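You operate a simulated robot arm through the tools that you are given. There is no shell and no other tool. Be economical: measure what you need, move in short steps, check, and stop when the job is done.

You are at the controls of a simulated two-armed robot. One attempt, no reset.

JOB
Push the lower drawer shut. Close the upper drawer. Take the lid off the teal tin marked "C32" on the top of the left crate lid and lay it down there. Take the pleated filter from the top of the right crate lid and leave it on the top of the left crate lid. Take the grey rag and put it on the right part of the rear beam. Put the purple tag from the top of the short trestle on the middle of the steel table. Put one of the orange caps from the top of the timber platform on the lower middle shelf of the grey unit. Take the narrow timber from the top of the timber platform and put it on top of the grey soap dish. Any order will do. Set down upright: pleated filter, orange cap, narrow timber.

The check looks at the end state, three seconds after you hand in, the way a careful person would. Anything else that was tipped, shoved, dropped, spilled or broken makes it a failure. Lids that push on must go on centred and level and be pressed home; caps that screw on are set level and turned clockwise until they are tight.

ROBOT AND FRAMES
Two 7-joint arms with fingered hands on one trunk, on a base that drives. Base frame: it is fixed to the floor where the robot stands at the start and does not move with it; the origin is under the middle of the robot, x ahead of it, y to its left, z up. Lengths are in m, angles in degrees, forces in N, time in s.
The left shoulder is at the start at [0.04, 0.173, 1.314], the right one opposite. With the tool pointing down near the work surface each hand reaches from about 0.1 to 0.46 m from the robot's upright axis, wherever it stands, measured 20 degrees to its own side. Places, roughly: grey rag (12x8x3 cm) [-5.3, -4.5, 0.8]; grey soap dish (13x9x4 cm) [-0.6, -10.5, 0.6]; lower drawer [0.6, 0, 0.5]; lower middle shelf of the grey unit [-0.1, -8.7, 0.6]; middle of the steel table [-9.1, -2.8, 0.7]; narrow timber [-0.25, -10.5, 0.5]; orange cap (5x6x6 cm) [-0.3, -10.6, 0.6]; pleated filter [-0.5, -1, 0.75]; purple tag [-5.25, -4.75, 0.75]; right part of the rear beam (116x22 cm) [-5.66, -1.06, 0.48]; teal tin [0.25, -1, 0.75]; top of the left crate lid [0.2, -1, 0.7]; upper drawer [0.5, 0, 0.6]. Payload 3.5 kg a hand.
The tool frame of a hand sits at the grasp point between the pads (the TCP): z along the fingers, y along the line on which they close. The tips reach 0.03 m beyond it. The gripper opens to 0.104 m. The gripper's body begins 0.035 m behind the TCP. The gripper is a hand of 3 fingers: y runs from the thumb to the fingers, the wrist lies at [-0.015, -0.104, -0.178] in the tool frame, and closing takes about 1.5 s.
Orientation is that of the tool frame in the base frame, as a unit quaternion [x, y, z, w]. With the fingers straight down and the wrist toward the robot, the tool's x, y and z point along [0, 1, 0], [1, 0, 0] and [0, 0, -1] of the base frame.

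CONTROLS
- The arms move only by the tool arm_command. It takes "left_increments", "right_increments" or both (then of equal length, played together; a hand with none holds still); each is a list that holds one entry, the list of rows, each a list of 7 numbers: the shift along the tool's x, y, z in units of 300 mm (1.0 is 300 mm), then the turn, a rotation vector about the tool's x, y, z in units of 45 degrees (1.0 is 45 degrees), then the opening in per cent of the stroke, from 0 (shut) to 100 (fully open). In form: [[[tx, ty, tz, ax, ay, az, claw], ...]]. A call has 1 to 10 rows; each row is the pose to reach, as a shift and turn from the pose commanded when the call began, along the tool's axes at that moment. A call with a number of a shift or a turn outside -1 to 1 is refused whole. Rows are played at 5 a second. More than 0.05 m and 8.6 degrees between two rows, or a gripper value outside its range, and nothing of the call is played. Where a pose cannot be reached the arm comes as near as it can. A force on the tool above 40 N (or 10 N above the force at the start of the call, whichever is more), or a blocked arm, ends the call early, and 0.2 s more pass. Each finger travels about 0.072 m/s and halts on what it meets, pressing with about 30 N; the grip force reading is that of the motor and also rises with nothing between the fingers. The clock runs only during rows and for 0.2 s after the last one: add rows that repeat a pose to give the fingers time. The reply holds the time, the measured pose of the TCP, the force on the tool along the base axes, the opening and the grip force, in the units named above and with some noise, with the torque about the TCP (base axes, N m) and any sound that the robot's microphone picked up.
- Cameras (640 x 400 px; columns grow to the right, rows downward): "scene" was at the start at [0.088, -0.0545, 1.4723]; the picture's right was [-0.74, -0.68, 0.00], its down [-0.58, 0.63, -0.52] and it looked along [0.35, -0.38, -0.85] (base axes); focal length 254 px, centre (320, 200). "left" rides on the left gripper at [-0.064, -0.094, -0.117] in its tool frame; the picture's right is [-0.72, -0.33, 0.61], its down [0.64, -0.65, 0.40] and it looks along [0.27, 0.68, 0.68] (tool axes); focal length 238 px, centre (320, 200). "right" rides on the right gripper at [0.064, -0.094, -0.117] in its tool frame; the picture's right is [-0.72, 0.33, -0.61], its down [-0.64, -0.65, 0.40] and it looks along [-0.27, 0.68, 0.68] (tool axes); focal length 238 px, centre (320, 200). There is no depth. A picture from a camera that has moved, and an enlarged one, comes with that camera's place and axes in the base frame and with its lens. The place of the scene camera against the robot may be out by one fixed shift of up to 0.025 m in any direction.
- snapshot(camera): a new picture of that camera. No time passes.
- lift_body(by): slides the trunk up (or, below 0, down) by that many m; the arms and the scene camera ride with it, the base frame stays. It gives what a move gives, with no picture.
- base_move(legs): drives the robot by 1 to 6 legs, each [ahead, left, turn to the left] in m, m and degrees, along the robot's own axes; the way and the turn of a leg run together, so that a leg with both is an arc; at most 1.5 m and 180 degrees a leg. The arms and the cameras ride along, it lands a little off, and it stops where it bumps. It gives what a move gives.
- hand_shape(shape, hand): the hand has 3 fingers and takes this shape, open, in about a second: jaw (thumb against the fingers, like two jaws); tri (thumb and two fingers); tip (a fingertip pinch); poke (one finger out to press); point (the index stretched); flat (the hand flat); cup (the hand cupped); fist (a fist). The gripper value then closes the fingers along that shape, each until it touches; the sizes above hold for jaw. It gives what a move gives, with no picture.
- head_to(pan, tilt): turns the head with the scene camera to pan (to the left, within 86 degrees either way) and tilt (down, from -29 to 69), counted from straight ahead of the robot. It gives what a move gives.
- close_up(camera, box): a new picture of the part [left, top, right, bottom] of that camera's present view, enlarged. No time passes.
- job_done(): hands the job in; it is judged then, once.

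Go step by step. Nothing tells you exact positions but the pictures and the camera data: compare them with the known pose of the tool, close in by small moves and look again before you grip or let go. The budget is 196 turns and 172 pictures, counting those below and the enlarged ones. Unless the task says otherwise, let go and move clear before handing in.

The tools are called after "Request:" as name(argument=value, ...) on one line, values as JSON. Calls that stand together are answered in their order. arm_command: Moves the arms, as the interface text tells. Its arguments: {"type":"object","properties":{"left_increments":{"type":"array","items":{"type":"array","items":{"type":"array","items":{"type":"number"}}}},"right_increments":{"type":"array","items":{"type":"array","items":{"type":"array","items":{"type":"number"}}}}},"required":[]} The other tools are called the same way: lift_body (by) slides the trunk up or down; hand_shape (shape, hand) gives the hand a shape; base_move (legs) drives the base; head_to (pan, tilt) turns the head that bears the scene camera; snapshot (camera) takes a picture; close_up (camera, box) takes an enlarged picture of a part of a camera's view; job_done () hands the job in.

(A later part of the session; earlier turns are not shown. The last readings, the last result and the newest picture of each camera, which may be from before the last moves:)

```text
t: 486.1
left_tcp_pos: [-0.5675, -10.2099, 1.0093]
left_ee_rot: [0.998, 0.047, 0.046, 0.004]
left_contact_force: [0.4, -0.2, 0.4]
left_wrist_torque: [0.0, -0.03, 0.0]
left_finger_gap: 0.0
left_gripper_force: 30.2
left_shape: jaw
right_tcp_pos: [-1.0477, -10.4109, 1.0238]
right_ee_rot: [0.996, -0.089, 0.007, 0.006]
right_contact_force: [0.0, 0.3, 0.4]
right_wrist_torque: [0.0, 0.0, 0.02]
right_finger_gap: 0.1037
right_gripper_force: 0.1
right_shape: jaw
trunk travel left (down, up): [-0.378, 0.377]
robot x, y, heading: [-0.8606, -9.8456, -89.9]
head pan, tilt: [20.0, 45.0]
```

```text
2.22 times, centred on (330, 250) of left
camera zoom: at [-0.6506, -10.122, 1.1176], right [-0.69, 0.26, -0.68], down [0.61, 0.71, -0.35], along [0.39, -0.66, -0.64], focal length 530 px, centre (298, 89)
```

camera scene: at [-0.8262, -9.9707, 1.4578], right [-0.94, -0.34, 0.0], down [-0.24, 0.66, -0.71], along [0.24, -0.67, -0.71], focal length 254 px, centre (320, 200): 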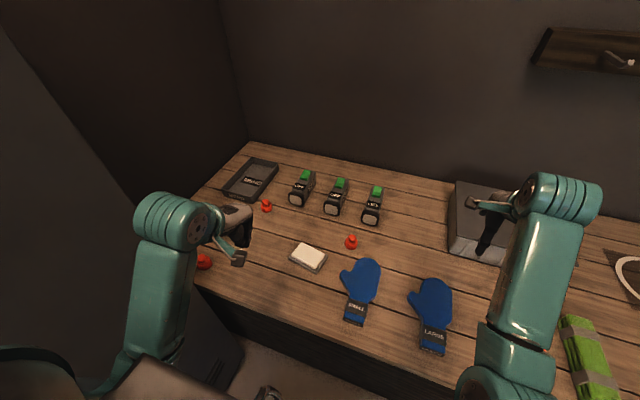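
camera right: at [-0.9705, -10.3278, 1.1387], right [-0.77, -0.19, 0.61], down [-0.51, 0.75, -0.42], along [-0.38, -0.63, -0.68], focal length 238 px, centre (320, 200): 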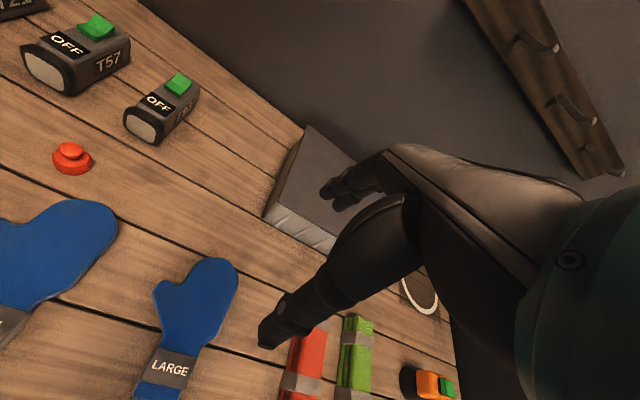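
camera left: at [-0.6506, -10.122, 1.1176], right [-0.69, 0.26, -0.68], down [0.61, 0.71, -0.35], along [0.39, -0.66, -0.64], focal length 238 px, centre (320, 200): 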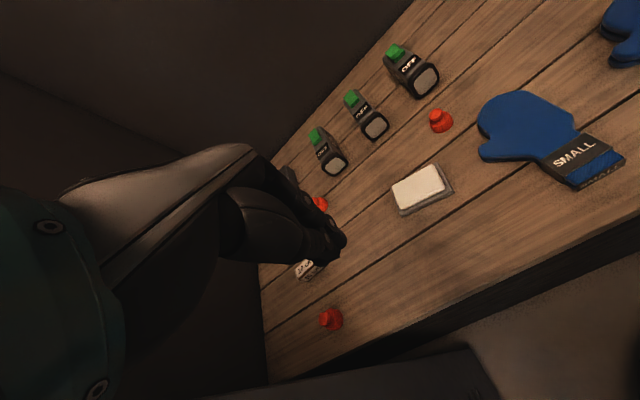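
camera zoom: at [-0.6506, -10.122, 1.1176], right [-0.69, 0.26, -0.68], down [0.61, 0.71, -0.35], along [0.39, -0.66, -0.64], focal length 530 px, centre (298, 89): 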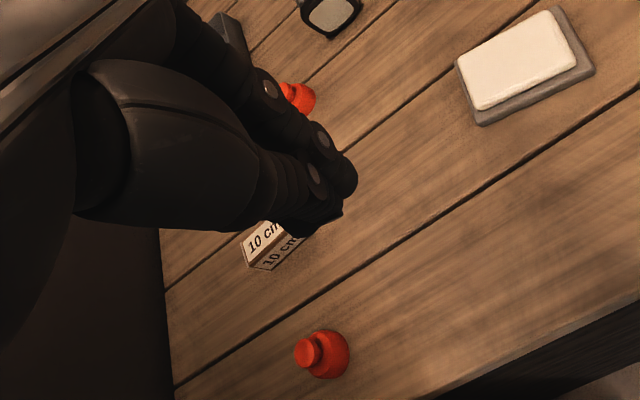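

The timber is the "10 cm" block at (-0.20,-10.47). For the cap I'll use a side grasp (fingers forward, palm left) suited for the shelf; rotate the right hand accordingly.

Request:
arm_command(right_increments=[[[0, 0, 0, 0, 0, -0.165, 100], [0, 0, 0, 0, 0, -0.33, 100], [0, 0, 0, 0, 0, -0.5, 100], [0, 0, 0, 0, 0, -0.66, 100], [0, 0, 0, 0, 0, -0.83, 100], [0, 0, 0, 0, 0, -1, 100]]])

Request:
arm_command(right_increments=[[[0, 0, 0, 0, 0, -0.165, 100], [0, 0, 0, 0, 0, -0.33, 100], [0, 0, 0, 0, 0, -0.5, 100], [0, 0, 0, 0, 0, -0.66, 100], [0, 0, 0, 0, 0, -0.83, 100], [0, 0, 0, 0, 0, -1, 100]]])

Request:
arm_command(right_increments=[[[0, 0, 0, 0, -0.16, -0.03, 100], [0, 0, 0, 0, -0.32, -0.06, 100], [0, 0, 0, 0, -0.48, -0.1, 100], [0, 0, 0, 0, -0.64, -0.13, 100], [0, 0, 0, 0, -0.8, -0.16, 100], [0, 0, 0, 0, -0.96, -0.2, 100]]])

Request:
arm_command(right_increments=[[[0, 0, 0, 0, -0.16, 0, 100], [0, 0, 0, 0, -0.32, 0, 100], [0, 0, 0, 0, -0.45, 0, 100]]])

```text
t: 487.5
left_tcp_pos: [-0.5678, -10.2099, 1.0081]
left_ee_rot: [0.998, 0.047, 0.046, 0.004]
left_contact_force: [-0.6, 0.4, -0.4]
left_wrist_torque: [0.01, -0.03, 0.0]
left_finger_gap: 0.0
left_gripper_force: 30.1
left_shape: jaw
right_tcp_pos: [-1.0488, -10.4105, 1.0224]
right_ee_rot: [0.954, 0.3, 0.005, 0.008]
right_contact_force: [1.1, 0.1, -0.6]
right_wrist_torque: [-0.02, -0.03, -0.03]
right_finger_gap: 0.1038
right_gripper_force: 0.1
right_shape: jaw
trunk travel left (down, up): [-0.378, 0.377]
robot x, y, heading: [-0.8579, -9.844, -89.9]
head pan, tilt: [20.0, 45.0]
```

```text
t: 488.9
left_tcp_pos: [-0.5666, -10.2104, 1.0097]
left_ee_rot: [0.998, 0.047, 0.046, 0.003]
left_contact_force: [-1.6, 0.4, -0.1]
left_wrist_torque: [0.03, 0.0, 0.03]
left_finger_gap: 0.0
left_gripper_force: 29.7
left_shape: jaw
right_tcp_pos: [-1.049, -10.4102, 1.0223]
right_ee_rot: [0.766, 0.643, 0.001, 0.009]
right_contact_force: [-0.3, 0.4, 0.2]
right_wrist_torque: [-0.03, -0.03, -0.05]
right_finger_gap: 0.1038
right_gripper_force: 0.2
right_shape: jaw
trunk travel left (down, up): [-0.378, 0.377]
robot x, y, heading: [-0.8608, -9.8422, -90.1]
head pan, tilt: [20.0, 45.0]
```

```text
t: 490.3
left_tcp_pos: [-0.5683, -10.2095, 1.0089]
left_ee_rot: [0.998, 0.047, 0.046, 0.003]
left_contact_force: [-0.1, 0.2, -0.5]
left_wrist_torque: [0.03, 0.0, -0.01]
left_finger_gap: 0.0
left_gripper_force: 30.3
left_shape: jaw
right_tcp_pos: [-1.0488, -10.4104, 1.0225]
right_ee_rot: [0.661, 0.651, -0.283, 0.245]
right_contact_force: [0.7, 0.1, 0.0]
right_wrist_torque: [-0.01, 0.0, -0.02]
right_finger_gap: 0.1037
right_gripper_force: 0.0
right_shape: jaw
trunk travel left (down, up): [-0.378, 0.377]
robot x, y, heading: [-0.8605, -9.8499, -89.9]
head pan, tilt: [20.0, 45.0]
```

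```text
t: 491.1
left_tcp_pos: [-0.5671, -10.209, 1.0093]
left_ee_rot: [0.998, 0.047, 0.046, 0.004]
left_contact_force: [1.1, -0.2, 0.0]
left_wrist_torque: [0.0, -0.04, 0.03]
left_finger_gap: 0.0
left_gripper_force: 29.9
left_shape: jaw
right_tcp_pos: [-1.0486, -10.4124, 1.0216]
right_ee_rot: [0.601, 0.597, -0.395, 0.356]
right_contact_force: [0.6, -0.4, -0.7]
right_wrist_torque: [-0.01, 0.02, -0.03]
right_finger_gap: 0.1035
right_gripper_force: 0.1
right_shape: jaw
trunk travel left (down, up): [-0.378, 0.377]
robot x, y, heading: [-0.8585, -9.8418, -90.0]
head pan, tilt: [20.0, 45.0]
```

Orientation is right. Lower the trunk 0.25 m and shift slightly left/forward; then check.

Request:
lift_body(by=-0.25)

Request:
base_move(legs=[[0.05, 0.1, 0]])

Request:
snapshot(camera="right")

Request:
snapshot(camera="scene")

```text
t: 493.6
left_tcp_pos: [-0.5675, -10.2207, 0.6881]
left_ee_rot: [0.991, 0.041, 0.05, -0.115]
left_contact_force: [-0.3, 0.3, -0.2]
left_wrist_torque: [-0.01, -0.03, 0.04]
left_finger_gap: 0.0002
left_gripper_force: 30.3
left_shape: jaw
right_tcp_pos: [-1.0479, -10.4108, 0.7722]
right_ee_rot: [0.602, 0.596, -0.394, 0.356]
right_contact_force: [0.5, 0.5, 0.2]
right_wrist_torque: [0.03, 0.02, -0.01]
right_finger_gap: 0.1039
right_gripper_force: 0.1
right_shape: jaw
trunk travel left (down, up): [-0.128, 0.627]
robot x, y, heading: [-0.8599, -9.8461, -90.1]
head pan, tilt: [20.0, 45.0]
```

```text
t: 494.8
left_tcp_pos: [-0.4694, -10.2702, 0.6888]
left_ee_rot: [0.991, 0.042, 0.05, -0.114]
left_contact_force: [0.1, 0.2, 0.3]
left_wrist_torque: [0.02, -0.02, -0.01]
left_finger_gap: 0.0
left_gripper_force: 30.2
left_shape: jaw
right_tcp_pos: [-0.9491, -10.4613, 0.7717]
right_ee_rot: [0.602, 0.597, -0.394, 0.355]
right_contact_force: [0.5, -1.0, -0.6]
right_wrist_torque: [0.0, 0.01, -0.02]
right_finger_gap: 0.1036
right_gripper_force: 0.2
right_shape: jaw
trunk travel left (down, up): [-0.128, 0.627]
robot x, y, heading: [-0.7617, -9.8952, -89.7]
head pan, tilt: [20.0, 45.0]
```

```text
51 pictures are left
camera right: at [-1.04, -10.3239, 0.7697], right [0.37, 0.22, 0.9], down [-0.66, -0.62, 0.43], along [0.65, -0.75, -0.09], focal length 238 px, centre (320, 200)
```

right: 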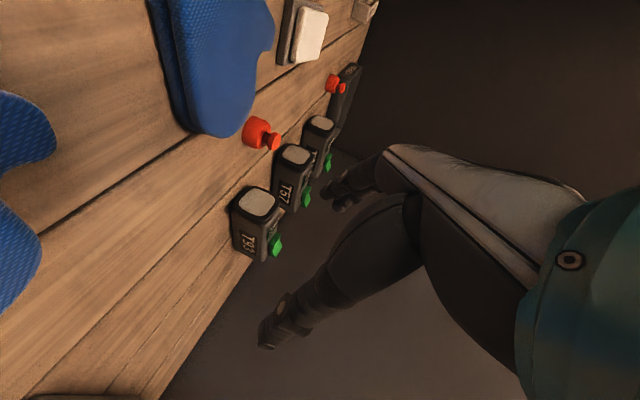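

```text
50 pictures are left
camera scene: at [-0.7282, -10.127, 1.2007], right [-0.94, -0.34, 0.0], down [-0.24, 0.66, -0.71], along [0.24, -0.66, -0.71], focal length 254 px, centre (320, 200)
```

scene: 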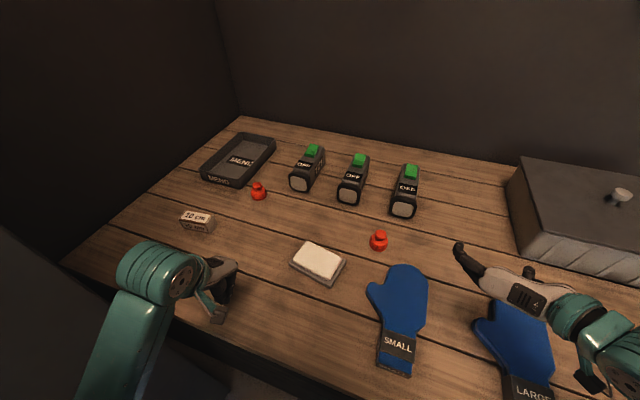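

Cap confirmed at (-0.744,-10.573,0.598). Move to the pre-grasp point behind it.

Request:
arm_command(right_increments=[[[-0.003, 0.14, -0.007, 0, 0, 0, 100], [-0.007, 0.28, -0.014, 0, 0, 0, 100], [-0.01, 0.42, -0.02, 0, 0, 0, 100], [-0.014, 0.56, -0.028, 0, 0, 0, 100], [-0.017, 0.7, -0.035, 0, 0, 0, 100], [0.1, 0.71, 0.04, 0, 0, 0, 100], [0.22, 0.715, 0.11, 0, 0, 0, 100], [0.336, 0.72, 0.187, 0, 0, 0, 100]]])

Request:
snapshot(camera="right")

Request:
close_up(camera="scene", box=[280, 180, 480, 305])

```text
t: 496.6
left_tcp_pos: [-0.4704, -10.2697, 0.6882]
left_ee_rot: [0.991, 0.042, 0.05, -0.114]
left_contact_force: [0.5, 0.3, -0.7]
left_wrist_torque: [0.01, 0.0, 0.0]
left_finger_gap: 0.0
left_gripper_force: 30.1
left_shape: jaw
right_tcp_pos: [-0.7375, -10.4745, 0.6475]
right_ee_rot: [0.602, 0.597, -0.394, 0.356]
right_contact_force: [0.1, -0.6, 1.3]
right_wrist_torque: [-0.03, -0.02, -0.02]
right_finger_gap: 0.1038
right_gripper_force: 0.1
right_shape: jaw
trunk travel left (down, up): [-0.128, 0.627]
robot x, y, heading: [-0.758, -9.896, -89.9]
head pan, tilt: [20.0, 45.0]
```

```text
49 pictures are left
camera right: at [-0.828, -10.3382, 0.6447], right [0.37, 0.22, 0.9], down [-0.66, -0.62, 0.43], along [0.66, -0.75, -0.08], focal length 238 px, centre (320, 200)
```

right: 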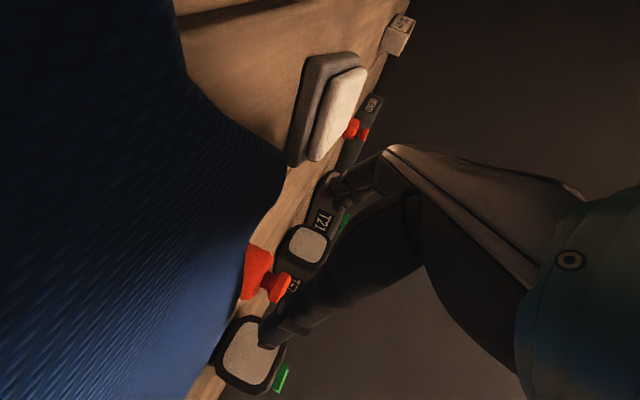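

```text
3.20 times, centred on (380, 242) of scene
camera zoom: at [-0.7285, -10.127, 1.2007], right [-0.94, -0.34, 0.0], down [-0.24, 0.66, -0.71], along [0.24, -0.66, -0.71], focal length 813 px, centre (128, 64)
```

zoom: 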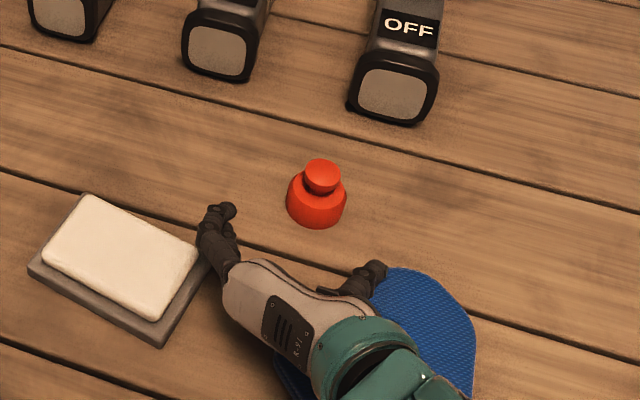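

Cap is centred ahead of the fingers. Advance along the fingers 0.1 m and close.

Request:
arm_command(right_increments=[[[0, 0, 0.09, 0, 0, 0, 100], [0, 0, 0.18, 0, 0, 0, 100], [0, 0, 0.27, 0, 0, 0, 100], [0, 0, 0.34, 0, 0, 0, 100]]])

Request:
arm_command(right_increments=[[[0, 0, 0, 0, 0, 0, 60], [0, 0, 0, 0, 0, 0, 30], [0, 0, 0, 0, 0, 0, 0], [0, 0, 0, 0, 0, 0, 0], [0, 0, 0, 0, 0, 0, 0], [0, 0, 0, 0, 0, 0, 0]]])

Request:
close_up(camera="scene", box=[280, 180, 480, 305])

```text
t: 497.4
left_tcp_pos: [-0.4707, -10.2691, 0.6903]
left_ee_rot: [0.992, 0.041, 0.05, -0.113]
left_contact_force: [0.6, -0.1, -0.4]
left_wrist_torque: [0.03, -0.03, 0.02]
left_finger_gap: 0.0001
left_gripper_force: 29.8
left_shape: jaw
right_tcp_pos: [-0.7377, -10.5348, 0.6286]
right_ee_rot: [0.602, 0.593, -0.393, 0.364]
right_contact_force: [2.3, 1.3, 21.8]
right_wrist_torque: [3.12, 2.09, -0.33]
right_finger_gap: 0.104
right_gripper_force: 0.1
right_shape: jaw
trunk travel left (down, up): [-0.128, 0.627]
robot x, y, heading: [-0.7608, -9.8939, -89.8]
head pan, tilt: [20.0, 45.0]
stopped in row 3 (right hand): the force on the tool passed its limit at 51 N (the readings are from after the stop); the commanded pose is now the measured one
```

```text
t: 498.8
left_tcp_pos: [-0.4708, -10.2682, 0.688]
left_ee_rot: [0.991, 0.041, 0.05, -0.113]
left_contact_force: [-0.1, 0.5, 0.7]
left_wrist_torque: [0.01, 0.0, 0.01]
left_finger_gap: 0.0001
left_gripper_force: 29.7
left_shape: jaw
right_tcp_pos: [-0.7367, -10.5374, 0.6291]
right_ee_rot: [0.601, 0.593, -0.392, 0.365]
right_contact_force: [-2.4, 5.3, 16.6]
right_wrist_torque: [2.45, 1.61, -0.29]
right_finger_gap: 0.0
right_gripper_force: 29.3
right_shape: jaw
trunk travel left (down, up): [-0.128, 0.627]
robot x, y, heading: [-0.7632, -9.8964, -89.9]
head pan, tilt: [20.0, 45.0]
stopped in row 6 (right hand): the force on the tool passed its limit at 40 N (the readings are from after the stop); the commanded pose is now the measured one
```

```text
3.20 times, centred on (380, 242) of scene
camera zoom: at [-0.7289, -10.1254, 1.2006], right [-0.94, -0.34, 0.0], down [-0.24, 0.66, -0.71], along [0.24, -0.67, -0.71], focal length 813 px, centre (128, 64)
```

zoom: 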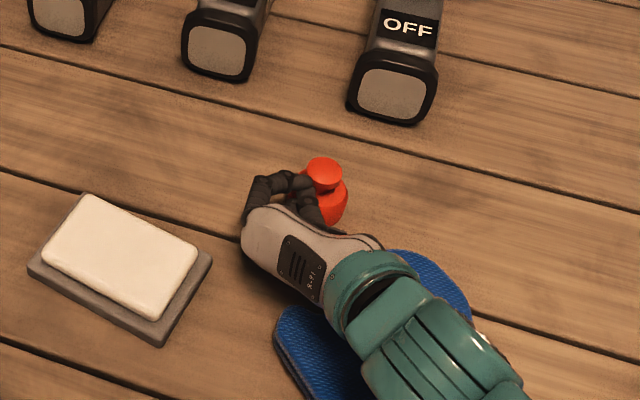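

The forearm pressed on the glove before the fingers reached the cap, and I closed early. Retreat along the fingers and up, then open and inspect.

Request:
arm_command(right_increments=[[[-0.05, 0, -0.06, 0, 0, 0, 0], [-0.12, 0, -0.14, 0, 0, 0, 0], [-0.2, 0, -0.24, 0, 0, 0, 0], [-0.3, 0, -0.3, 0, 0, 0, 50], [-0.4, 0, -0.3, 0, 0, 0, 100], [-0.4, 0, -0.3, 0, 0, 0, 100]]])

Request:
snapshot(camera="scene")

```text
t: 500.2
left_tcp_pos: [-0.4712, -10.2697, 0.6878]
left_ee_rot: [0.991, 0.041, 0.05, -0.114]
left_contact_force: [0.0, -0.2, 0.8]
left_wrist_torque: [-0.01, -0.02, 0.0]
left_finger_gap: 0.0
left_gripper_force: 29.6
left_shape: jaw
right_tcp_pos: [-0.7329, -10.5054, 0.7764]
right_ee_rot: [0.603, 0.593, -0.392, 0.363]
right_contact_force: [-0.9, -0.5, 0.2]
right_wrist_torque: [-0.01, 0.01, 0.0]
right_finger_gap: 0.0843
right_gripper_force: 0.0
right_shape: jaw
trunk travel left (down, up): [-0.128, 0.627]
robot x, y, heading: [-0.7627, -9.896, -90.1]
head pan, tilt: [20.0, 45.0]
```

```text
46 pictures are left
camera scene: at [-0.7286, -10.1268, 1.2007], right [-0.94, -0.34, 0.0], down [-0.24, 0.66, -0.71], along [0.24, -0.66, -0.71], focal length 254 px, centre (320, 200)
```

scene: 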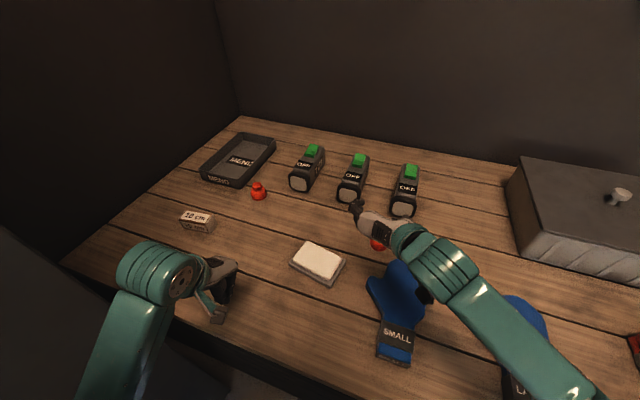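

Let me move the hand off to check the glove: back the base 0.12 m.

Request:
base_move(legs=[[-0.12, 0, 0]])

Request:
close_up(camera="scene", box=[260, 180, 500, 330])

```text
t: 501.4
left_tcp_pos: [-0.4698, -10.15, 0.6889]
left_ee_rot: [0.991, 0.042, 0.05, -0.114]
left_contact_force: [-0.6, -0.5, 0.5]
left_wrist_torque: [-0.06, 0.0, -0.05]
left_finger_gap: 0.0
left_gripper_force: 30.4
left_shape: jaw
right_tcp_pos: [-0.733, -10.3879, 0.776]
right_ee_rot: [0.601, 0.593, -0.394, 0.364]
right_contact_force: [0.0, -0.7, -0.3]
right_wrist_torque: [0.0, -0.01, -0.01]
right_finger_gap: 0.1038
right_gripper_force: 0.1
right_shape: jaw
trunk travel left (down, up): [-0.128, 0.627]
robot x, y, heading: [-0.7618, -9.7791, -90.0]
head pan, tilt: [20.0, 45.0]
```

```text
2.67 times, centred on (380, 255) of scene
camera zoom: at [-0.7285, -10.008, 1.2008], right [-0.94, -0.34, 0.0], down [-0.24, 0.66, -0.71], along [0.24, -0.66, -0.71], focal length 677 px, centre (160, 53)
```

zoom: 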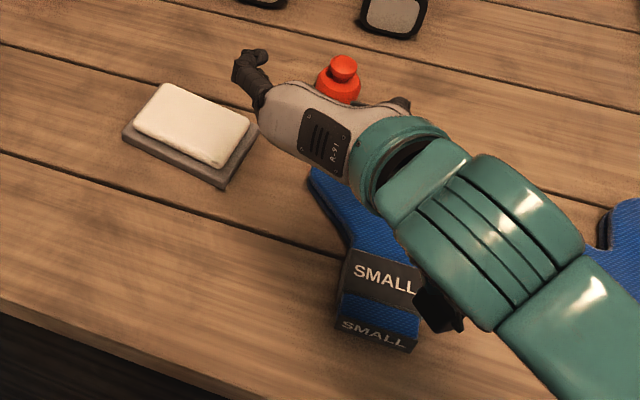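

Glove is essentially where it was (≤1 cm), cap unmoved. I'll switch to a top grasp with vertical fingers: raise the trunk and rotate the right hand back.

Request:
lift_body(by=0.12)

Request:
arm_command(right_increments=[[[0, 0, 0, 0, 0.16, 0, 100], [0, 0, 0, 0, 0.32, 0, 100], [0, 0, 0, 0, 0.45, 0, 100]]])

Request:
arm_command(right_increments=[[[0, 0, 0, 0, 0.16, 0.03, 100], [0, 0, 0, 0, 0.32, 0.06, 100], [0, 0, 0, 0, 0.48, 0.1, 100], [0, 0, 0, 0, 0.64, 0.13, 100], [0, 0, 0, 0, 0.8, 0.16, 100], [0, 0, 0, 0, 0.96, 0.2, 100]]])

Request:
arm_command(right_increments=[[[0, 0, 0, 0, 0, 0.165, 100], [0, 0, 0, 0, 0, 0.33, 100], [0, 0, 0, 0, 0, 0.5, 100], [0, 0, 0, 0, 0, 0.66, 100], [0, 0, 0, 0, 0, 0.83, 100], [0, 0, 0, 0, 0, 1, 100]]])

Request:
arm_command(right_increments=[[[0, 0, 0, 0, 0, 0.165, 100], [0, 0, 0, 0, 0, 0.33, 100], [0, 0, 0, 0, 0, 0.5, 100], [0, 0, 0, 0, 0, 0.66, 100], [0, 0, 0, 0, 0, 0.78, 100]]])

```text
t: 502.9
left_tcp_pos: [-0.4705, -10.15, 0.8077]
left_ee_rot: [0.991, 0.041, 0.05, -0.114]
left_contact_force: [-0.2, -0.6, -0.1]
left_wrist_torque: [0.0, 0.0, 0.03]
left_finger_gap: 0.0
left_gripper_force: 30.5
left_shape: jaw
right_tcp_pos: [-0.7326, -10.3873, 0.8946]
right_ee_rot: [0.602, 0.594, -0.391, 0.363]
right_contact_force: [0.4, 0.8, -0.7]
right_wrist_torque: [0.0, -0.03, -0.01]
right_finger_gap: 0.1038
right_gripper_force: 0.1
right_shape: jaw
trunk travel left (down, up): [-0.248, 0.507]
robot x, y, heading: [-0.7617, -9.7737, -89.9]
head pan, tilt: [20.0, 45.0]
```

```text
t: 503.7
left_tcp_pos: [-0.4692, -10.1513, 0.8082]
left_ee_rot: [0.991, 0.042, 0.049, -0.114]
left_contact_force: [0.2, -0.2, -0.1]
left_wrist_torque: [-0.02, -0.02, -0.02]
left_finger_gap: 0.0
left_gripper_force: 29.9
left_shape: jaw
right_tcp_pos: [-0.7327, -10.3867, 0.8946]
right_ee_rot: [0.662, 0.648, -0.28, 0.252]
right_contact_force: [-1.5, 0.0, -0.2]
right_wrist_torque: [-0.01, 0.04, 0.01]
right_finger_gap: 0.1038
right_gripper_force: 0.0
right_shape: jaw
trunk travel left (down, up): [-0.248, 0.507]
robot x, y, heading: [-0.7629, -9.7736, -90.1]
head pan, tilt: [20.0, 45.0]
```

```text
t: 505.1
left_tcp_pos: [-0.4689, -10.1508, 0.8081]
left_ee_rot: [0.991, 0.042, 0.049, -0.114]
left_contact_force: [0.0, 0.6, 0.4]
left_wrist_torque: [-0.02, -0.04, 0.02]
left_finger_gap: 0.0
left_gripper_force: 30.2
left_shape: jaw
right_tcp_pos: [-0.7324, -10.3864, 0.8948]
right_ee_rot: [0.765, 0.643, 0.004, 0.018]
right_contact_force: [-0.3, 0.3, -0.4]
right_wrist_torque: [0.0, 0.0, 0.02]
right_finger_gap: 0.1036
right_gripper_force: 0.1
right_shape: jaw
trunk travel left (down, up): [-0.248, 0.507]
robot x, y, heading: [-0.7622, -9.7741, -90.0]
head pan, tilt: [20.0, 45.0]
```

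```text
t: 506.5
left_tcp_pos: [-0.4695, -10.1509, 0.8089]
left_ee_rot: [0.991, 0.042, 0.049, -0.115]
left_contact_force: [-1.0, -0.1, -0.1]
left_wrist_torque: [0.01, -0.01, -0.01]
left_finger_gap: 0.0
left_gripper_force: 30.5
left_shape: jaw
right_tcp_pos: [-0.7328, -10.3884, 0.8968]
right_ee_rot: [0.954, 0.3, 0.01, 0.016]
right_contact_force: [0.2, 1.1, 0.8]
right_wrist_torque: [-0.02, -0.02, 0.03]
right_finger_gap: 0.1035
right_gripper_force: 0.1
right_shape: jaw
trunk travel left (down, up): [-0.248, 0.507]
robot x, y, heading: [-0.7607, -9.7736, -90.0]
head pan, tilt: [20.0, 45.0]
```

```text
t: 507.7
left_tcp_pos: [-0.4694, -10.1503, 0.8089]
left_ee_rot: [0.991, 0.041, 0.05, -0.114]
left_contact_force: [0.1, 1.0, -0.4]
left_wrist_torque: [-0.01, 0.01, -0.01]
left_finger_gap: 0.0
left_gripper_force: 30.1
left_shape: jaw
right_tcp_pos: [-0.7321, -10.3868, 0.8963]
right_ee_rot: [1.0, -0.002, 0.014, 0.012]
right_contact_force: [0.1, -0.3, -0.4]
right_wrist_torque: [0.02, -0.01, 0.04]
right_finger_gap: 0.1035
right_gripper_force: 0.0
right_shape: jaw
trunk travel left (down, up): [-0.248, 0.507]
robot x, y, heading: [-0.7642, -9.7761, -90.0]
head pan, tilt: [20.0, 45.0]
```

Fingers are vertical again. Move forward 0.1 m and place the hand above the cap.

Request:
base_move(legs=[[0.1, 0, 0]])

Request:
arm_command(right_increments=[[[-0.02, 0.15, 0.05, 0, 0, 0, 80], [-0.04, 0.29, 0.12, 0, 0, 0, 80], [-0.04, 0.29, 0.26, 0, 0, 0, 80], [-0.04, 0.29, 0.4, 0, 0, 0, 80], [-0.04, 0.29, 0.55, 0, 0, 0, 80]]])

Request:
snapshot(camera="right")

Request:
snapshot(camera="scene")

```text
t: 508.9
left_tcp_pos: [-0.47, -10.2521, 0.8073]
left_ee_rot: [0.991, 0.042, 0.049, -0.114]
left_contact_force: [-0.4, 0.0, -0.2]
left_wrist_torque: [0.02, -0.02, 0.02]
left_finger_gap: 0.0
left_gripper_force: 30.1
left_shape: jaw
right_tcp_pos: [-0.7313, -10.489, 0.8963]
right_ee_rot: [1.0, 0.0, 0.014, 0.011]
right_contact_force: [0.4, 0.2, 0.6]
right_wrist_torque: [-0.01, 0.01, 0.01]
right_finger_gap: 0.1036
right_gripper_force: 0.1
right_shape: jaw
trunk travel left (down, up): [-0.248, 0.507]
robot x, y, heading: [-0.7647, -9.8798, -90.2]
head pan, tilt: [20.0, 45.0]
```

```text
t: 510.1
left_tcp_pos: [-0.4696, -10.252, 0.8084]
left_ee_rot: [0.991, 0.042, 0.051, -0.114]
left_contact_force: [0.1, 0.4, 0.7]
left_wrist_torque: [-0.03, 0.01, -0.02]
left_finger_gap: 0.0
left_gripper_force: 29.7
left_shape: jaw
right_tcp_pos: [-0.7511, -10.5576, 0.7589]
right_ee_rot: [1.0, 0.001, 0.015, 0.013]
right_contact_force: [-0.1, -0.7, 0.1]
right_wrist_torque: [-0.03, -0.02, 0.01]
right_finger_gap: 0.0837
right_gripper_force: 0.0
right_shape: jaw
right hand out of reach, approached as far as the arm can: row 4, 5
trunk travel left (down, up): [-0.248, 0.507]
robot x, y, heading: [-0.7626, -9.8772, -89.9]
head pan, tilt: [20.0, 45.0]
```

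```text
44 pictures are left
camera right: at [-0.6914, -10.4603, 0.8744], right [-0.74, -0.31, 0.6], down [-0.63, 0.64, -0.44], along [-0.25, -0.7, -0.67], focal length 238 px, centre (320, 200)
```

right: 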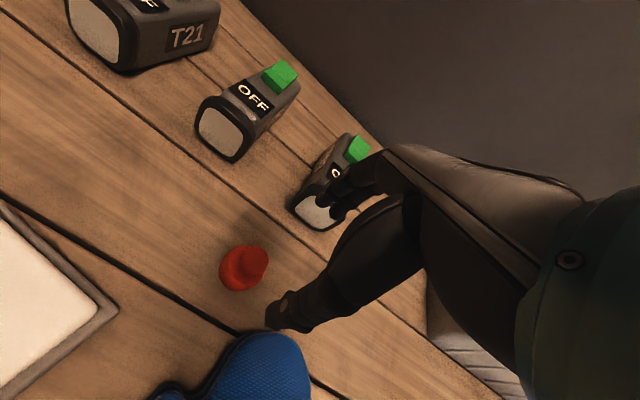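

```text
43 pictures are left
camera scene: at [-0.7282, -10.0482, 1.3256], right [-0.94, -0.34, 0.0], down [-0.24, 0.66, -0.71], along [0.24, -0.66, -0.71], focal length 254 px, centre (320, 200)
```

scene: 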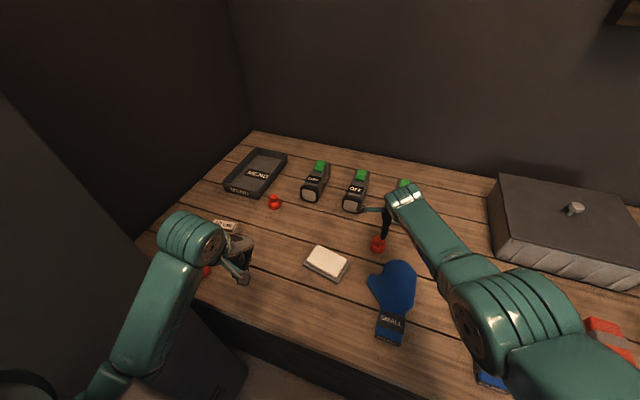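

Right arm is near its reach limit; raise it 6 cm, lower the trunk 0.12 m for slack, and correct xy.

Request:
arm_command(right_increments=[[[0, -0.03, -0.1, 0, 0, 0, 80], [0, -0.05, -0.2, 0, 0, 0, 80], [0, -0.05, -0.3, 0, 0, 0, 80]]])

Request:
lift_body(by=-0.12)

```text
t: 510.9
left_tcp_pos: [-0.4684, -10.2519, 0.8072]
left_ee_rot: [0.991, 0.043, 0.05, -0.114]
left_contact_force: [-0.2, -0.1, 0.0]
left_wrist_torque: [0.03, 0.04, -0.04]
left_finger_gap: 0.0
left_gripper_force: 30.1
left_shape: jaw
right_tcp_pos: [-0.7545, -10.5429, 0.8489]
right_ee_rot: [1.0, 0.0, 0.013, 0.013]
right_contact_force: [1.0, 0.4, -0.2]
right_wrist_torque: [-0.01, 0.0, -0.01]
right_finger_gap: 0.0834
right_gripper_force: 0.1
right_shape: jaw
trunk travel left (down, up): [-0.248, 0.507]
robot x, y, heading: [-0.7663, -9.8788, -90.1]
head pan, tilt: [20.0, 45.0]
```

```text
t: 512.4
left_tcp_pos: [-0.4707, -10.251, 0.6883]
left_ee_rot: [0.991, 0.042, 0.05, -0.113]
left_contact_force: [0.4, -0.8, 0.4]
left_wrist_torque: [-0.01, -0.04, 0.01]
left_finger_gap: 0.0
left_gripper_force: 30.4
left_shape: jaw
right_tcp_pos: [-0.7538, -10.5414, 0.7294]
right_ee_rot: [1.0, 0.0, 0.014, 0.012]
right_contact_force: [-0.2, 0.3, 0.2]
right_wrist_torque: [0.02, 0.01, 0.04]
right_finger_gap: 0.0835
right_gripper_force: 0.0
right_shape: jaw
trunk travel left (down, up): [-0.128, 0.627]
robot x, y, heading: [-0.7623, -9.8765, -89.7]
head pan, tilt: [20.0, 45.0]
```

Correct xy over the cap and descend.

Request:
arm_command(right_increments=[[[0.015, 0.06, 0, 0, 0, 0, 90], [0.03, 0.12, 0, 0, 0, 0, 100], [0.03, 0.12, 0.1, 0, 0, 0, 100], [0.03, 0.12, 0.2, 0, 0, 0, 100], [0.03, 0.12, 0.28, 0, 0, 0, 100], [0.03, 0.12, 0.34, 0, 0, 0, 100], [0.03, 0.12, 0.38, 0, 0, 0, 100]]])

Request:
snapshot(camera="right")

Request:
close_up(camera="scene", box=[280, 180, 520, 330])

```text
t: 514.0
left_tcp_pos: [-0.4704, -10.2516, 0.688]
left_ee_rot: [0.991, 0.043, 0.05, -0.114]
left_contact_force: [-0.6, -0.3, 0.1]
left_wrist_torque: [-0.02, 0.01, 0.01]
left_finger_gap: 0.0
left_gripper_force: 30.3
left_shape: jaw
right_tcp_pos: [-0.7407, -10.5812, 0.6175]
right_ee_rot: [1.0, 0.0, 0.013, 0.012]
right_contact_force: [0.3, 0.5, 0.5]
right_wrist_torque: [0.02, 0.0, -0.03]
right_finger_gap: 0.1037
right_gripper_force: 0.1
right_shape: jaw
trunk travel left (down, up): [-0.128, 0.627]
robot x, y, heading: [-0.7573, -9.8804, -90.1]
head pan, tilt: [20.0, 45.0]
```

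```text
42 pictures are left
camera right: at [-0.6816, -10.4831, 0.7318], right [-0.74, -0.31, 0.6], down [-0.63, 0.64, -0.44], along [-0.25, -0.7, -0.67], focal length 238 px, centre (320, 200)
```

right: 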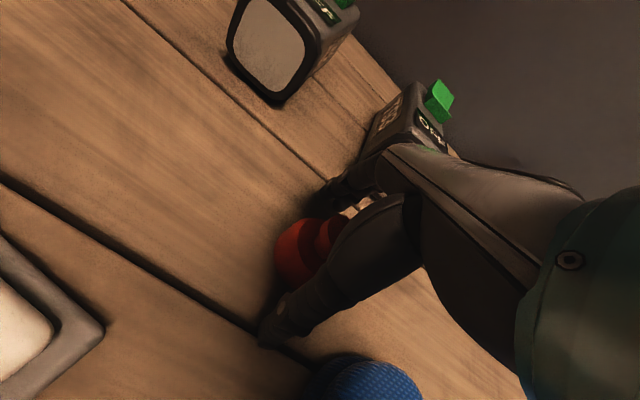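

```text
2.67 times, centred on (400, 255) of scene
camera zoom: at [-0.7282, -10.1093, 1.2007], right [-0.94, -0.34, 0.0], down [-0.24, 0.66, -0.71], along [0.24, -0.66, -0.71], focal length 677 px, centre (107, 53)
```

zoom: 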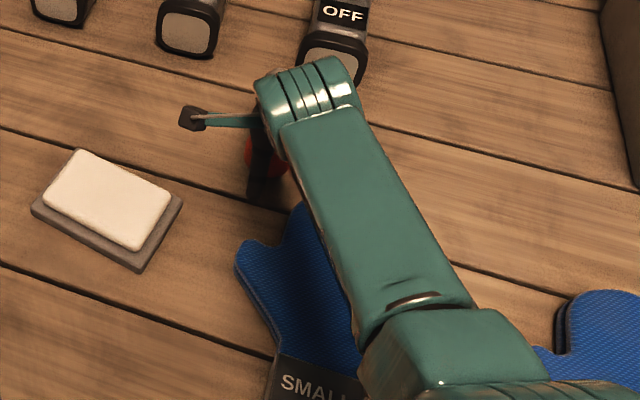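

Fingers straddle the cap. Close and lift if gripped.

Request:
arm_command(right_increments=[[[0, 0, 0.01, 0, 0, 0, 60], [0, 0, 0.01, 0, 0, 0, 30], [0, 0, 0.01, 0, 0, 0, 0], [0, 0, 0.01, 0, 0, 0, 0], [0, 0, 0.01, 0, 0, 0, 0], [0, 0, 0.01, 0, 0, 0, 0]]])

Request:
arm_command(right_increments=[[[0, 0, -0.08, 0, 0, 0, 0], [0, 0, -0.2, 0, 0, 0, 0], [0, 0, -0.35, 0, 0, 0, 0], [0, -0.1, -0.5, 0, 0, 0, 0], [0, -0.2, -0.6, 0, 0, 0, 0]]])

Request:
snapshot(camera="right")

```text
t: 515.4
left_tcp_pos: [-0.4688, -10.2508, 0.6889]
left_ee_rot: [0.991, 0.042, 0.051, -0.114]
left_contact_force: [-0.1, -0.5, 1.2]
left_wrist_torque: [0.0, 0.02, 0.04]
left_finger_gap: 0.0001
left_gripper_force: 30.1
left_shape: jaw
right_tcp_pos: [-0.7415, -10.5798, 0.6126]
right_ee_rot: [1.0, 0.001, 0.014, 0.013]
right_contact_force: [-0.3, -0.7, 0.2]
right_wrist_torque: [0.0, -0.02, 0.04]
right_finger_gap: 0.0405
right_gripper_force: 30.1
right_shape: jaw
trunk travel left (down, up): [-0.128, 0.627]
robot x, y, heading: [-0.7633, -9.8768, -89.7]
head pan, tilt: [20.0, 45.0]
```

```text
refused: row 4 steps farther than a row can; nothing moved
```

```text
40 pictures are left
camera right: at [-0.6816, -10.4831, 0.7288], right [-0.74, -0.31, 0.6], down [-0.63, 0.64, -0.44], along [-0.25, -0.7, -0.67], focal length 238 px, centre (320, 200)
```

right: 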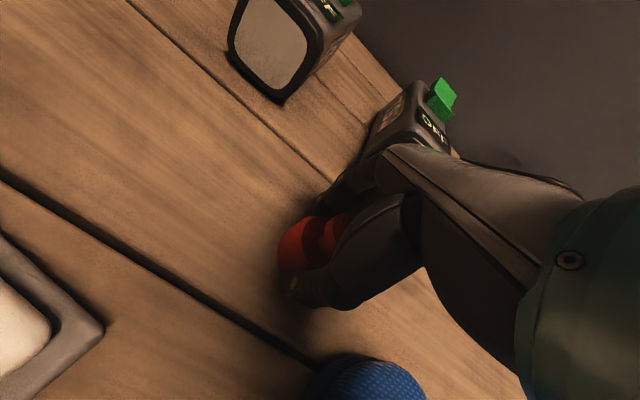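

Cap gripped (40 mm). Lift, raise the trunk and back off to face the grey unit.

Request:
arm_command(right_increments=[[[0, 0, -0.08, 0, 0, 0, 0], [0, 0, -0.2, 0, 0, 0, 0], [0, 0, -0.34, 0, 0, 0, 0], [0, -0.05, -0.46, 0, 0, 0, 0], [0, -0.12, -0.56, 0, 0, 0, 0], [0, -0.2, -0.62, 0, 0, 0, 0]]])

Request:
lift_body(by=0.12)

Request:
base_move(legs=[[-0.5, 0, 0], [-0.65, -0.3, 0], [0, 0, 90]])

Request:
head_to(pan=0, tilt=35)

Request:
snapshot(camera="scene")

```text
t: 516.8
left_tcp_pos: [-0.4691, -10.2521, 0.6882]
left_ee_rot: [0.991, 0.043, 0.05, -0.114]
left_contact_force: [0.1, 0.6, -0.2]
left_wrist_torque: [0.01, 0.03, 0.0]
left_finger_gap: 0.0
left_gripper_force: 30.4
left_shape: jaw
right_tcp_pos: [-0.7473, -10.5146, 0.7954]
right_ee_rot: [1.0, 0.001, 0.014, 0.012]
right_contact_force: [-0.4, -0.4, -0.2]
right_wrist_torque: [-0.01, -0.01, 0.02]
right_finger_gap: 0.04
right_gripper_force: 29.8
right_shape: jaw
trunk travel left (down, up): [-0.128, 0.627]
robot x, y, heading: [-0.7645, -9.8768, -89.7]
head pan, tilt: [20.0, 45.0]
```

```text
t: 518.3
left_tcp_pos: [-0.475, -10.2504, 0.8091]
left_ee_rot: [0.991, 0.042, 0.051, -0.113]
left_contact_force: [-0.4, -0.1, -0.3]
left_wrist_torque: [0.0, 0.0, -0.01]
left_finger_gap: 0.0002
left_gripper_force: 30.0
left_shape: jaw
right_tcp_pos: [-0.7498, -10.5165, 0.917]
right_ee_rot: [1.0, 0.0, 0.016, 0.013]
right_contact_force: [-0.1, 0.1, -0.7]
right_wrist_torque: [0.04, 0.02, 0.01]
right_finger_gap: 0.0401
right_gripper_force: 30.0
right_shape: jaw
trunk travel left (down, up): [-0.248, 0.507]
robot x, y, heading: [-0.7619, -9.8755, -89.7]
head pan, tilt: [20.0, 45.0]
```

```text
t: 519.7
left_tcp_pos: [-0.4828, -10.1529, 0.8182]
left_ee_rot: [0.993, 0.033, 0.049, -0.098]
left_contact_force: [0.7, 0.1, -1.1]
left_wrist_torque: [0.02, 0.04, 0.02]
left_finger_gap: 0.0
left_gripper_force: 29.6
left_shape: jaw
right_tcp_pos: [-0.7627, -10.4001, 0.9119]
right_ee_rot: [1.0, -0.009, 0.015, 0.008]
right_contact_force: [0.3, -1.1, -0.1]
right_wrist_torque: [0.02, 0.02, -0.02]
right_finger_gap: 0.0401
right_gripper_force: 29.6
right_shape: jaw
trunk travel left (down, up): [-0.248, 0.507]
robot x, y, heading: [-0.7661, -9.7524, -90.8]
head pan, tilt: [20.0, 45.0]
stopped in leg 1: the robot was blocked; the commanded pose is now the measured one
```

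```text
t: 520.5
left_tcp_pos: [-0.4822, -10.1512, 0.8182]
left_ee_rot: [0.993, 0.036, 0.051, -0.098]
left_contact_force: [1.2, 0.5, 0.1]
left_wrist_torque: [0.04, -0.02, 0.03]
left_finger_gap: 0.0
left_gripper_force: 30.0
left_shape: jaw
right_tcp_pos: [-0.7597, -10.4014, 0.91]
right_ee_rot: [1.0, -0.007, 0.016, 0.006]
right_contact_force: [0.1, 0.8, 0.0]
right_wrist_torque: [0.01, 0.01, 0.01]
right_finger_gap: 0.0398
right_gripper_force: 30.2
right_shape: jaw
trunk travel left (down, up): [-0.248, 0.507]
robot x, y, heading: [-0.7663, -9.7531, -90.5]
head pan, tilt: [0.0, 35.0]
```

```text
39 pictures are left
camera scene: at [-0.7651, -9.9484, 1.3381], right [-1.0, 0.01, 0.0], down [0.01, 0.58, -0.81], along [-0.01, -0.81, -0.58], focal length 254 px, centre (320, 200)
```

scene: 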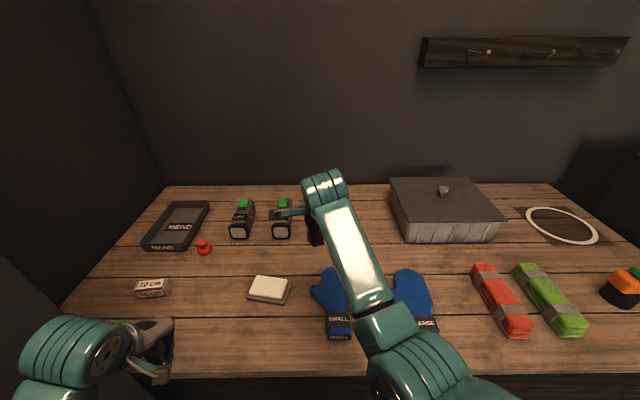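

Backing was blocked, probably the left elbow against a locker handle. Shift right 0.35 m first, then back and turn to face the unit.

Request:
base_move(legs=[[0, -0.35, 0], [-1.0, 0, 0], [0, 0, 90]])

Request:
snapshot(camera="scene")

```text
t: 531.4
left_tcp_pos: [-0.7153, -8.4534, 0.8184]
left_ee_rot: [0.674, 0.731, -0.034, -0.103]
left_contact_force: [-0.1, 0.1, 0.2]
left_wrist_torque: [-0.02, 0.01, 0.01]
left_finger_gap: 0.0002
left_gripper_force: 30.1
left_shape: jaw
right_tcp_pos: [-0.462, -8.7302, 0.9186]
right_ee_rot: [0.709, 0.705, 0.019, -0.001]
right_contact_force: [0.2, -0.5, -0.5]
right_wrist_torque: [0.01, -0.02, -0.02]
right_finger_gap: 0.0401
right_gripper_force: 30.0
right_shape: jaw
trunk travel left (down, up): [-0.248, 0.507]
robot x, y, heading: [-1.1016, -8.7433, -0.1]
head pan, tilt: [0.0, 35.0]
```

```text
38 pictures are left
camera scene: at [-0.9177, -8.7474, 1.3404], right [0.0, -1.0, 0.0], down [-0.57, 0.0, -0.82], along [0.82, 0.0, -0.57], focal length 254 px, centre (320, 200)
```

scene: 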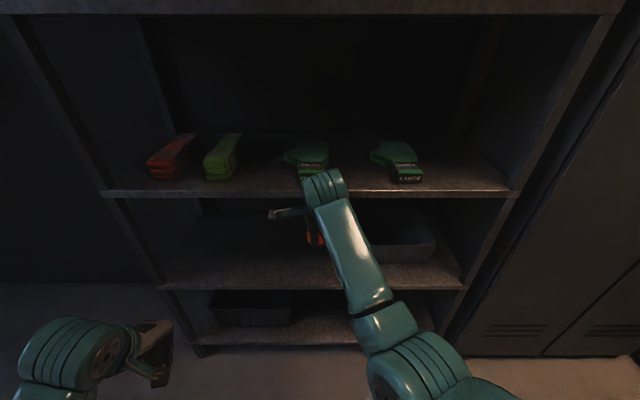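

I'm facing the unit; the middle shelf (with a grey bin at its right) is the lower-middle one. Use the right camera to measure its height and front edge.

Request:
snapshot(camera="right")

Request:
close_up(camera="scene", box=[140, 180, 480, 390])

```text
37 pictures are left
camera right: at [-0.5595, -8.6692, 1.0336], right [0.31, -0.74, 0.6], down [-0.64, -0.63, -0.44], along [0.7, -0.25, -0.67], focal length 238 px, centre (320, 200)
```

right: 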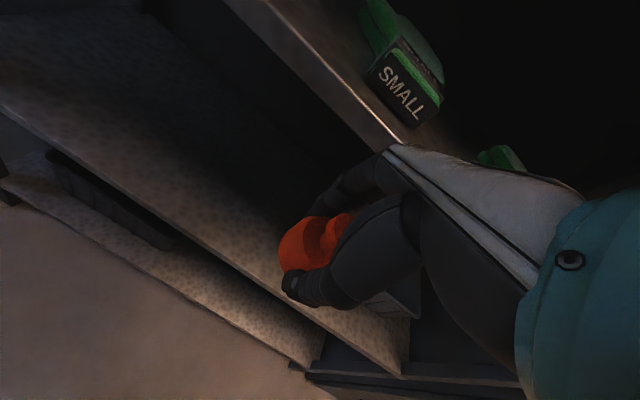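

```text
1.88 times, centred on (310, 285) of scene
camera zoom: at [-0.9177, -8.7474, 1.3404], right [0.0, -1.0, 0.0], down [-0.57, 0.0, -0.82], along [0.82, 0.0, -0.57], focal length 478 px, centre (339, 40)
```

zoom: 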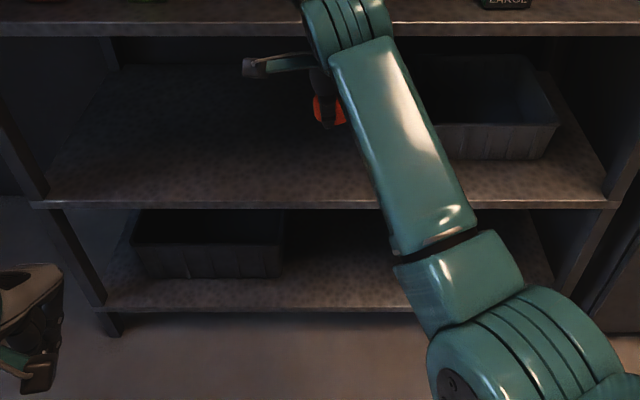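

Measured: shelf front at x≈-0.33, lower-middle shelf z≈0.49, next shelf z≈0.945. Lower the trunk 0.12 m, retract and lower both hands in front of the unit.

Request:
lift_body(by=-0.12)

Request:
arm_command(right_increments=[[[0, -0.1, 0.1, 0, 0, 0, 0], [0, -0.2, 0.2, 0, 0, 0, 0], [0, -0.3, 0.3, 0, 0, 0, 0], [0, -0.41, 0.41, 0, 0, 0, 0], [0, -0.52, 0.52, 0, 0, 0, 0], [0, -0.6, 0.6, 0, 0, 0, 0], [0, -0.667, 0.667, 0, 0, 0, 0]]])

Request:
snapshot(camera="scene")

```text
t: 532.9
left_tcp_pos: [-0.7143, -8.4533, 0.6986]
left_ee_rot: [0.674, 0.731, -0.033, -0.103]
left_contact_force: [-0.7, 0.0, 0.4]
left_wrist_torque: [-0.02, -0.02, 0.02]
left_finger_gap: 0.0
left_gripper_force: 30.0
left_shape: jaw
right_tcp_pos: [-0.4634, -8.7302, 0.7991]
right_ee_rot: [0.708, 0.706, 0.019, -0.001]
right_contact_force: [0.2, 0.8, -1.0]
right_wrist_torque: [0.03, 0.01, 0.0]
right_finger_gap: 0.0398
right_gripper_force: 30.5
right_shape: jaw
trunk travel left (down, up): [-0.128, 0.627]
robot x, y, heading: [-1.1009, -8.7424, -0.1]
head pan, tilt: [0.0, 35.0]
```

```text
t: 533.7
left_tcp_pos: [-0.7138, -8.4521, 0.6978]
left_ee_rot: [0.674, 0.73, -0.034, -0.103]
left_contact_force: [1.6, -0.2, 0.1]
left_wrist_torque: [0.0, -0.01, 0.0]
left_finger_gap: 0.0
left_gripper_force: 30.2
left_shape: jaw
right_tcp_pos: [-0.4786, -8.7446, 0.8087]
right_ee_rot: [0.71, 0.694, 0.089, 0.085]
right_contact_force: [-0.2, 0.9, -0.6]
right_wrist_torque: [0.0, -0.01, -0.02]
right_finger_gap: 0.0395
right_gripper_force: 30.3
right_shape: jaw
trunk travel left (down, up): [-0.128, 0.627]
robot x, y, heading: [-1.1036, -8.7443, -0.2]
head pan, tilt: [0.0, 35.0]
stopped in row 3 (right hand): the arm was blocked; the commanded pose is now the measured one
```

```text
35 pictures are left
camera scene: at [-0.8564, -8.7478, 1.2155], right [0.0, -1.0, 0.0], down [-0.57, 0.0, -0.82], along [0.82, 0.0, -0.57], focal length 254 px, centre (320, 200)
```

scene: 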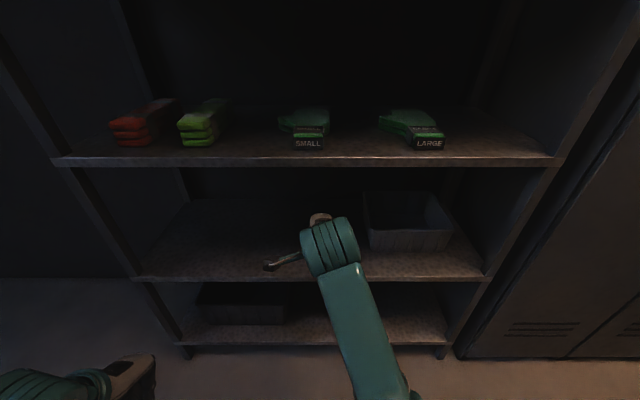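

The arm was blocked because the hand is centred in front of the chest. Move the hand to the robot's right and restore its vertical attitude.

Request:
arm_command(right_increments=[[[-0.12, 0, 0, 0.06, 0, 0, 0], [-0.24, 0, 0, 0.12, 0, 0, 0], [-0.36, 0, 0, 0.18, 0, 0, 0], [-0.48, 0, 0, 0.25, 0, 0, 0], [-0.6, 0, 0, 0.31, 0, 0, 0]]])

Request:
base_move(legs=[[0, 0.2, 0]])

```text
t: 534.9
left_tcp_pos: [-0.7151, -8.4537, 0.6974]
left_ee_rot: [0.674, 0.731, -0.033, -0.103]
left_contact_force: [0.4, 0.2, -0.3]
left_wrist_torque: [-0.04, -0.02, 0.01]
left_finger_gap: 0.0
left_gripper_force: 29.8
left_shape: jaw
right_tcp_pos: [-0.4866, -8.9213, 0.8077]
right_ee_rot: [0.713, 0.701, 0.005, -0.006]
right_contact_force: [-0.2, 0.6, -0.8]
right_wrist_torque: [-0.02, 0.0, -0.01]
right_finger_gap: 0.0396
right_gripper_force: 29.9
right_shape: jaw
trunk travel left (down, up): [-0.128, 0.627]
robot x, y, heading: [-1.1034, -8.7463, 0.4]
head pan, tilt: [0.0, 35.0]
```

```text
t: 536.5
left_tcp_pos: [-0.7122, -8.2534, 0.6971]
left_ee_rot: [0.676, 0.729, -0.034, -0.103]
left_contact_force: [-0.3, 0.0, 0.1]
left_wrist_torque: [-0.01, 0.03, -0.03]
left_finger_gap: 0.0001
left_gripper_force: 30.0
left_shape: jaw
right_tcp_pos: [-0.486, -8.7219, 0.8076]
right_ee_rot: [0.715, 0.699, 0.003, -0.004]
right_contact_force: [-0.7, 0.1, -0.1]
right_wrist_torque: [0.02, 0.01, -0.01]
right_finger_gap: 0.0397
right_gripper_force: 29.8
right_shape: jaw
trunk travel left (down, up): [-0.128, 0.627]
robot x, y, heading: [-1.1042, -8.5413, -0.3]
head pan, tilt: [0.0, 35.0]
```

Now lower to z≈0.605 and retract 0.12 m.

Request:
arm_command(right_increments=[[[0, 0, 0.12, 0, 0, 0, 0], [0, 0, 0.26, 0, 0, 0, 0], [0, -0.08, 0.38, 0, 0, 0, 0], [0, -0.18, 0.5, 0, 0, 0, 0], [0, -0.29, 0.6, 0, 0, 0, 0], [0, -0.4, 0.675, 0, 0, 0, 0]]])

Request:
snapshot(camera="right")

```text
t: 538.0
left_tcp_pos: [-0.7125, -8.2533, 0.6975]
left_ee_rot: [0.675, 0.729, -0.034, -0.104]
left_contact_force: [0.3, 0.3, -0.4]
left_wrist_torque: [-0.04, 0.02, -0.02]
left_finger_gap: 0.0
left_gripper_force: 30.5
left_shape: jaw
right_tcp_pos: [-0.605, -8.7157, 0.6062]
right_ee_rot: [0.715, 0.699, 0.005, -0.005]
right_contact_force: [-0.2, -0.4, 0.9]
right_wrist_torque: [-0.02, 0.02, 0.03]
right_finger_gap: 0.0391
right_gripper_force: 29.8
right_shape: jaw
trunk travel left (down, up): [-0.128, 0.627]
robot x, y, heading: [-1.1037, -8.5428, -0.4]
head pan, tilt: [0.0, 35.0]
```

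```text
34 pictures are left
camera right: at [-0.6975, -8.6516, 0.7234], right [0.31, -0.73, 0.6], down [-0.67, -0.62, -0.41], along [0.68, -0.27, -0.68], focal length 238 px, centre (320, 200)
```

right: 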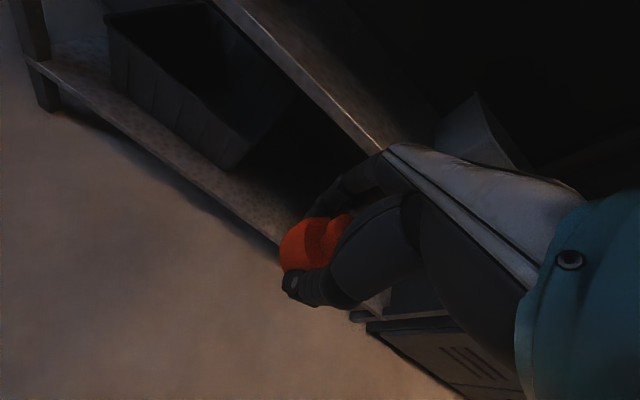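

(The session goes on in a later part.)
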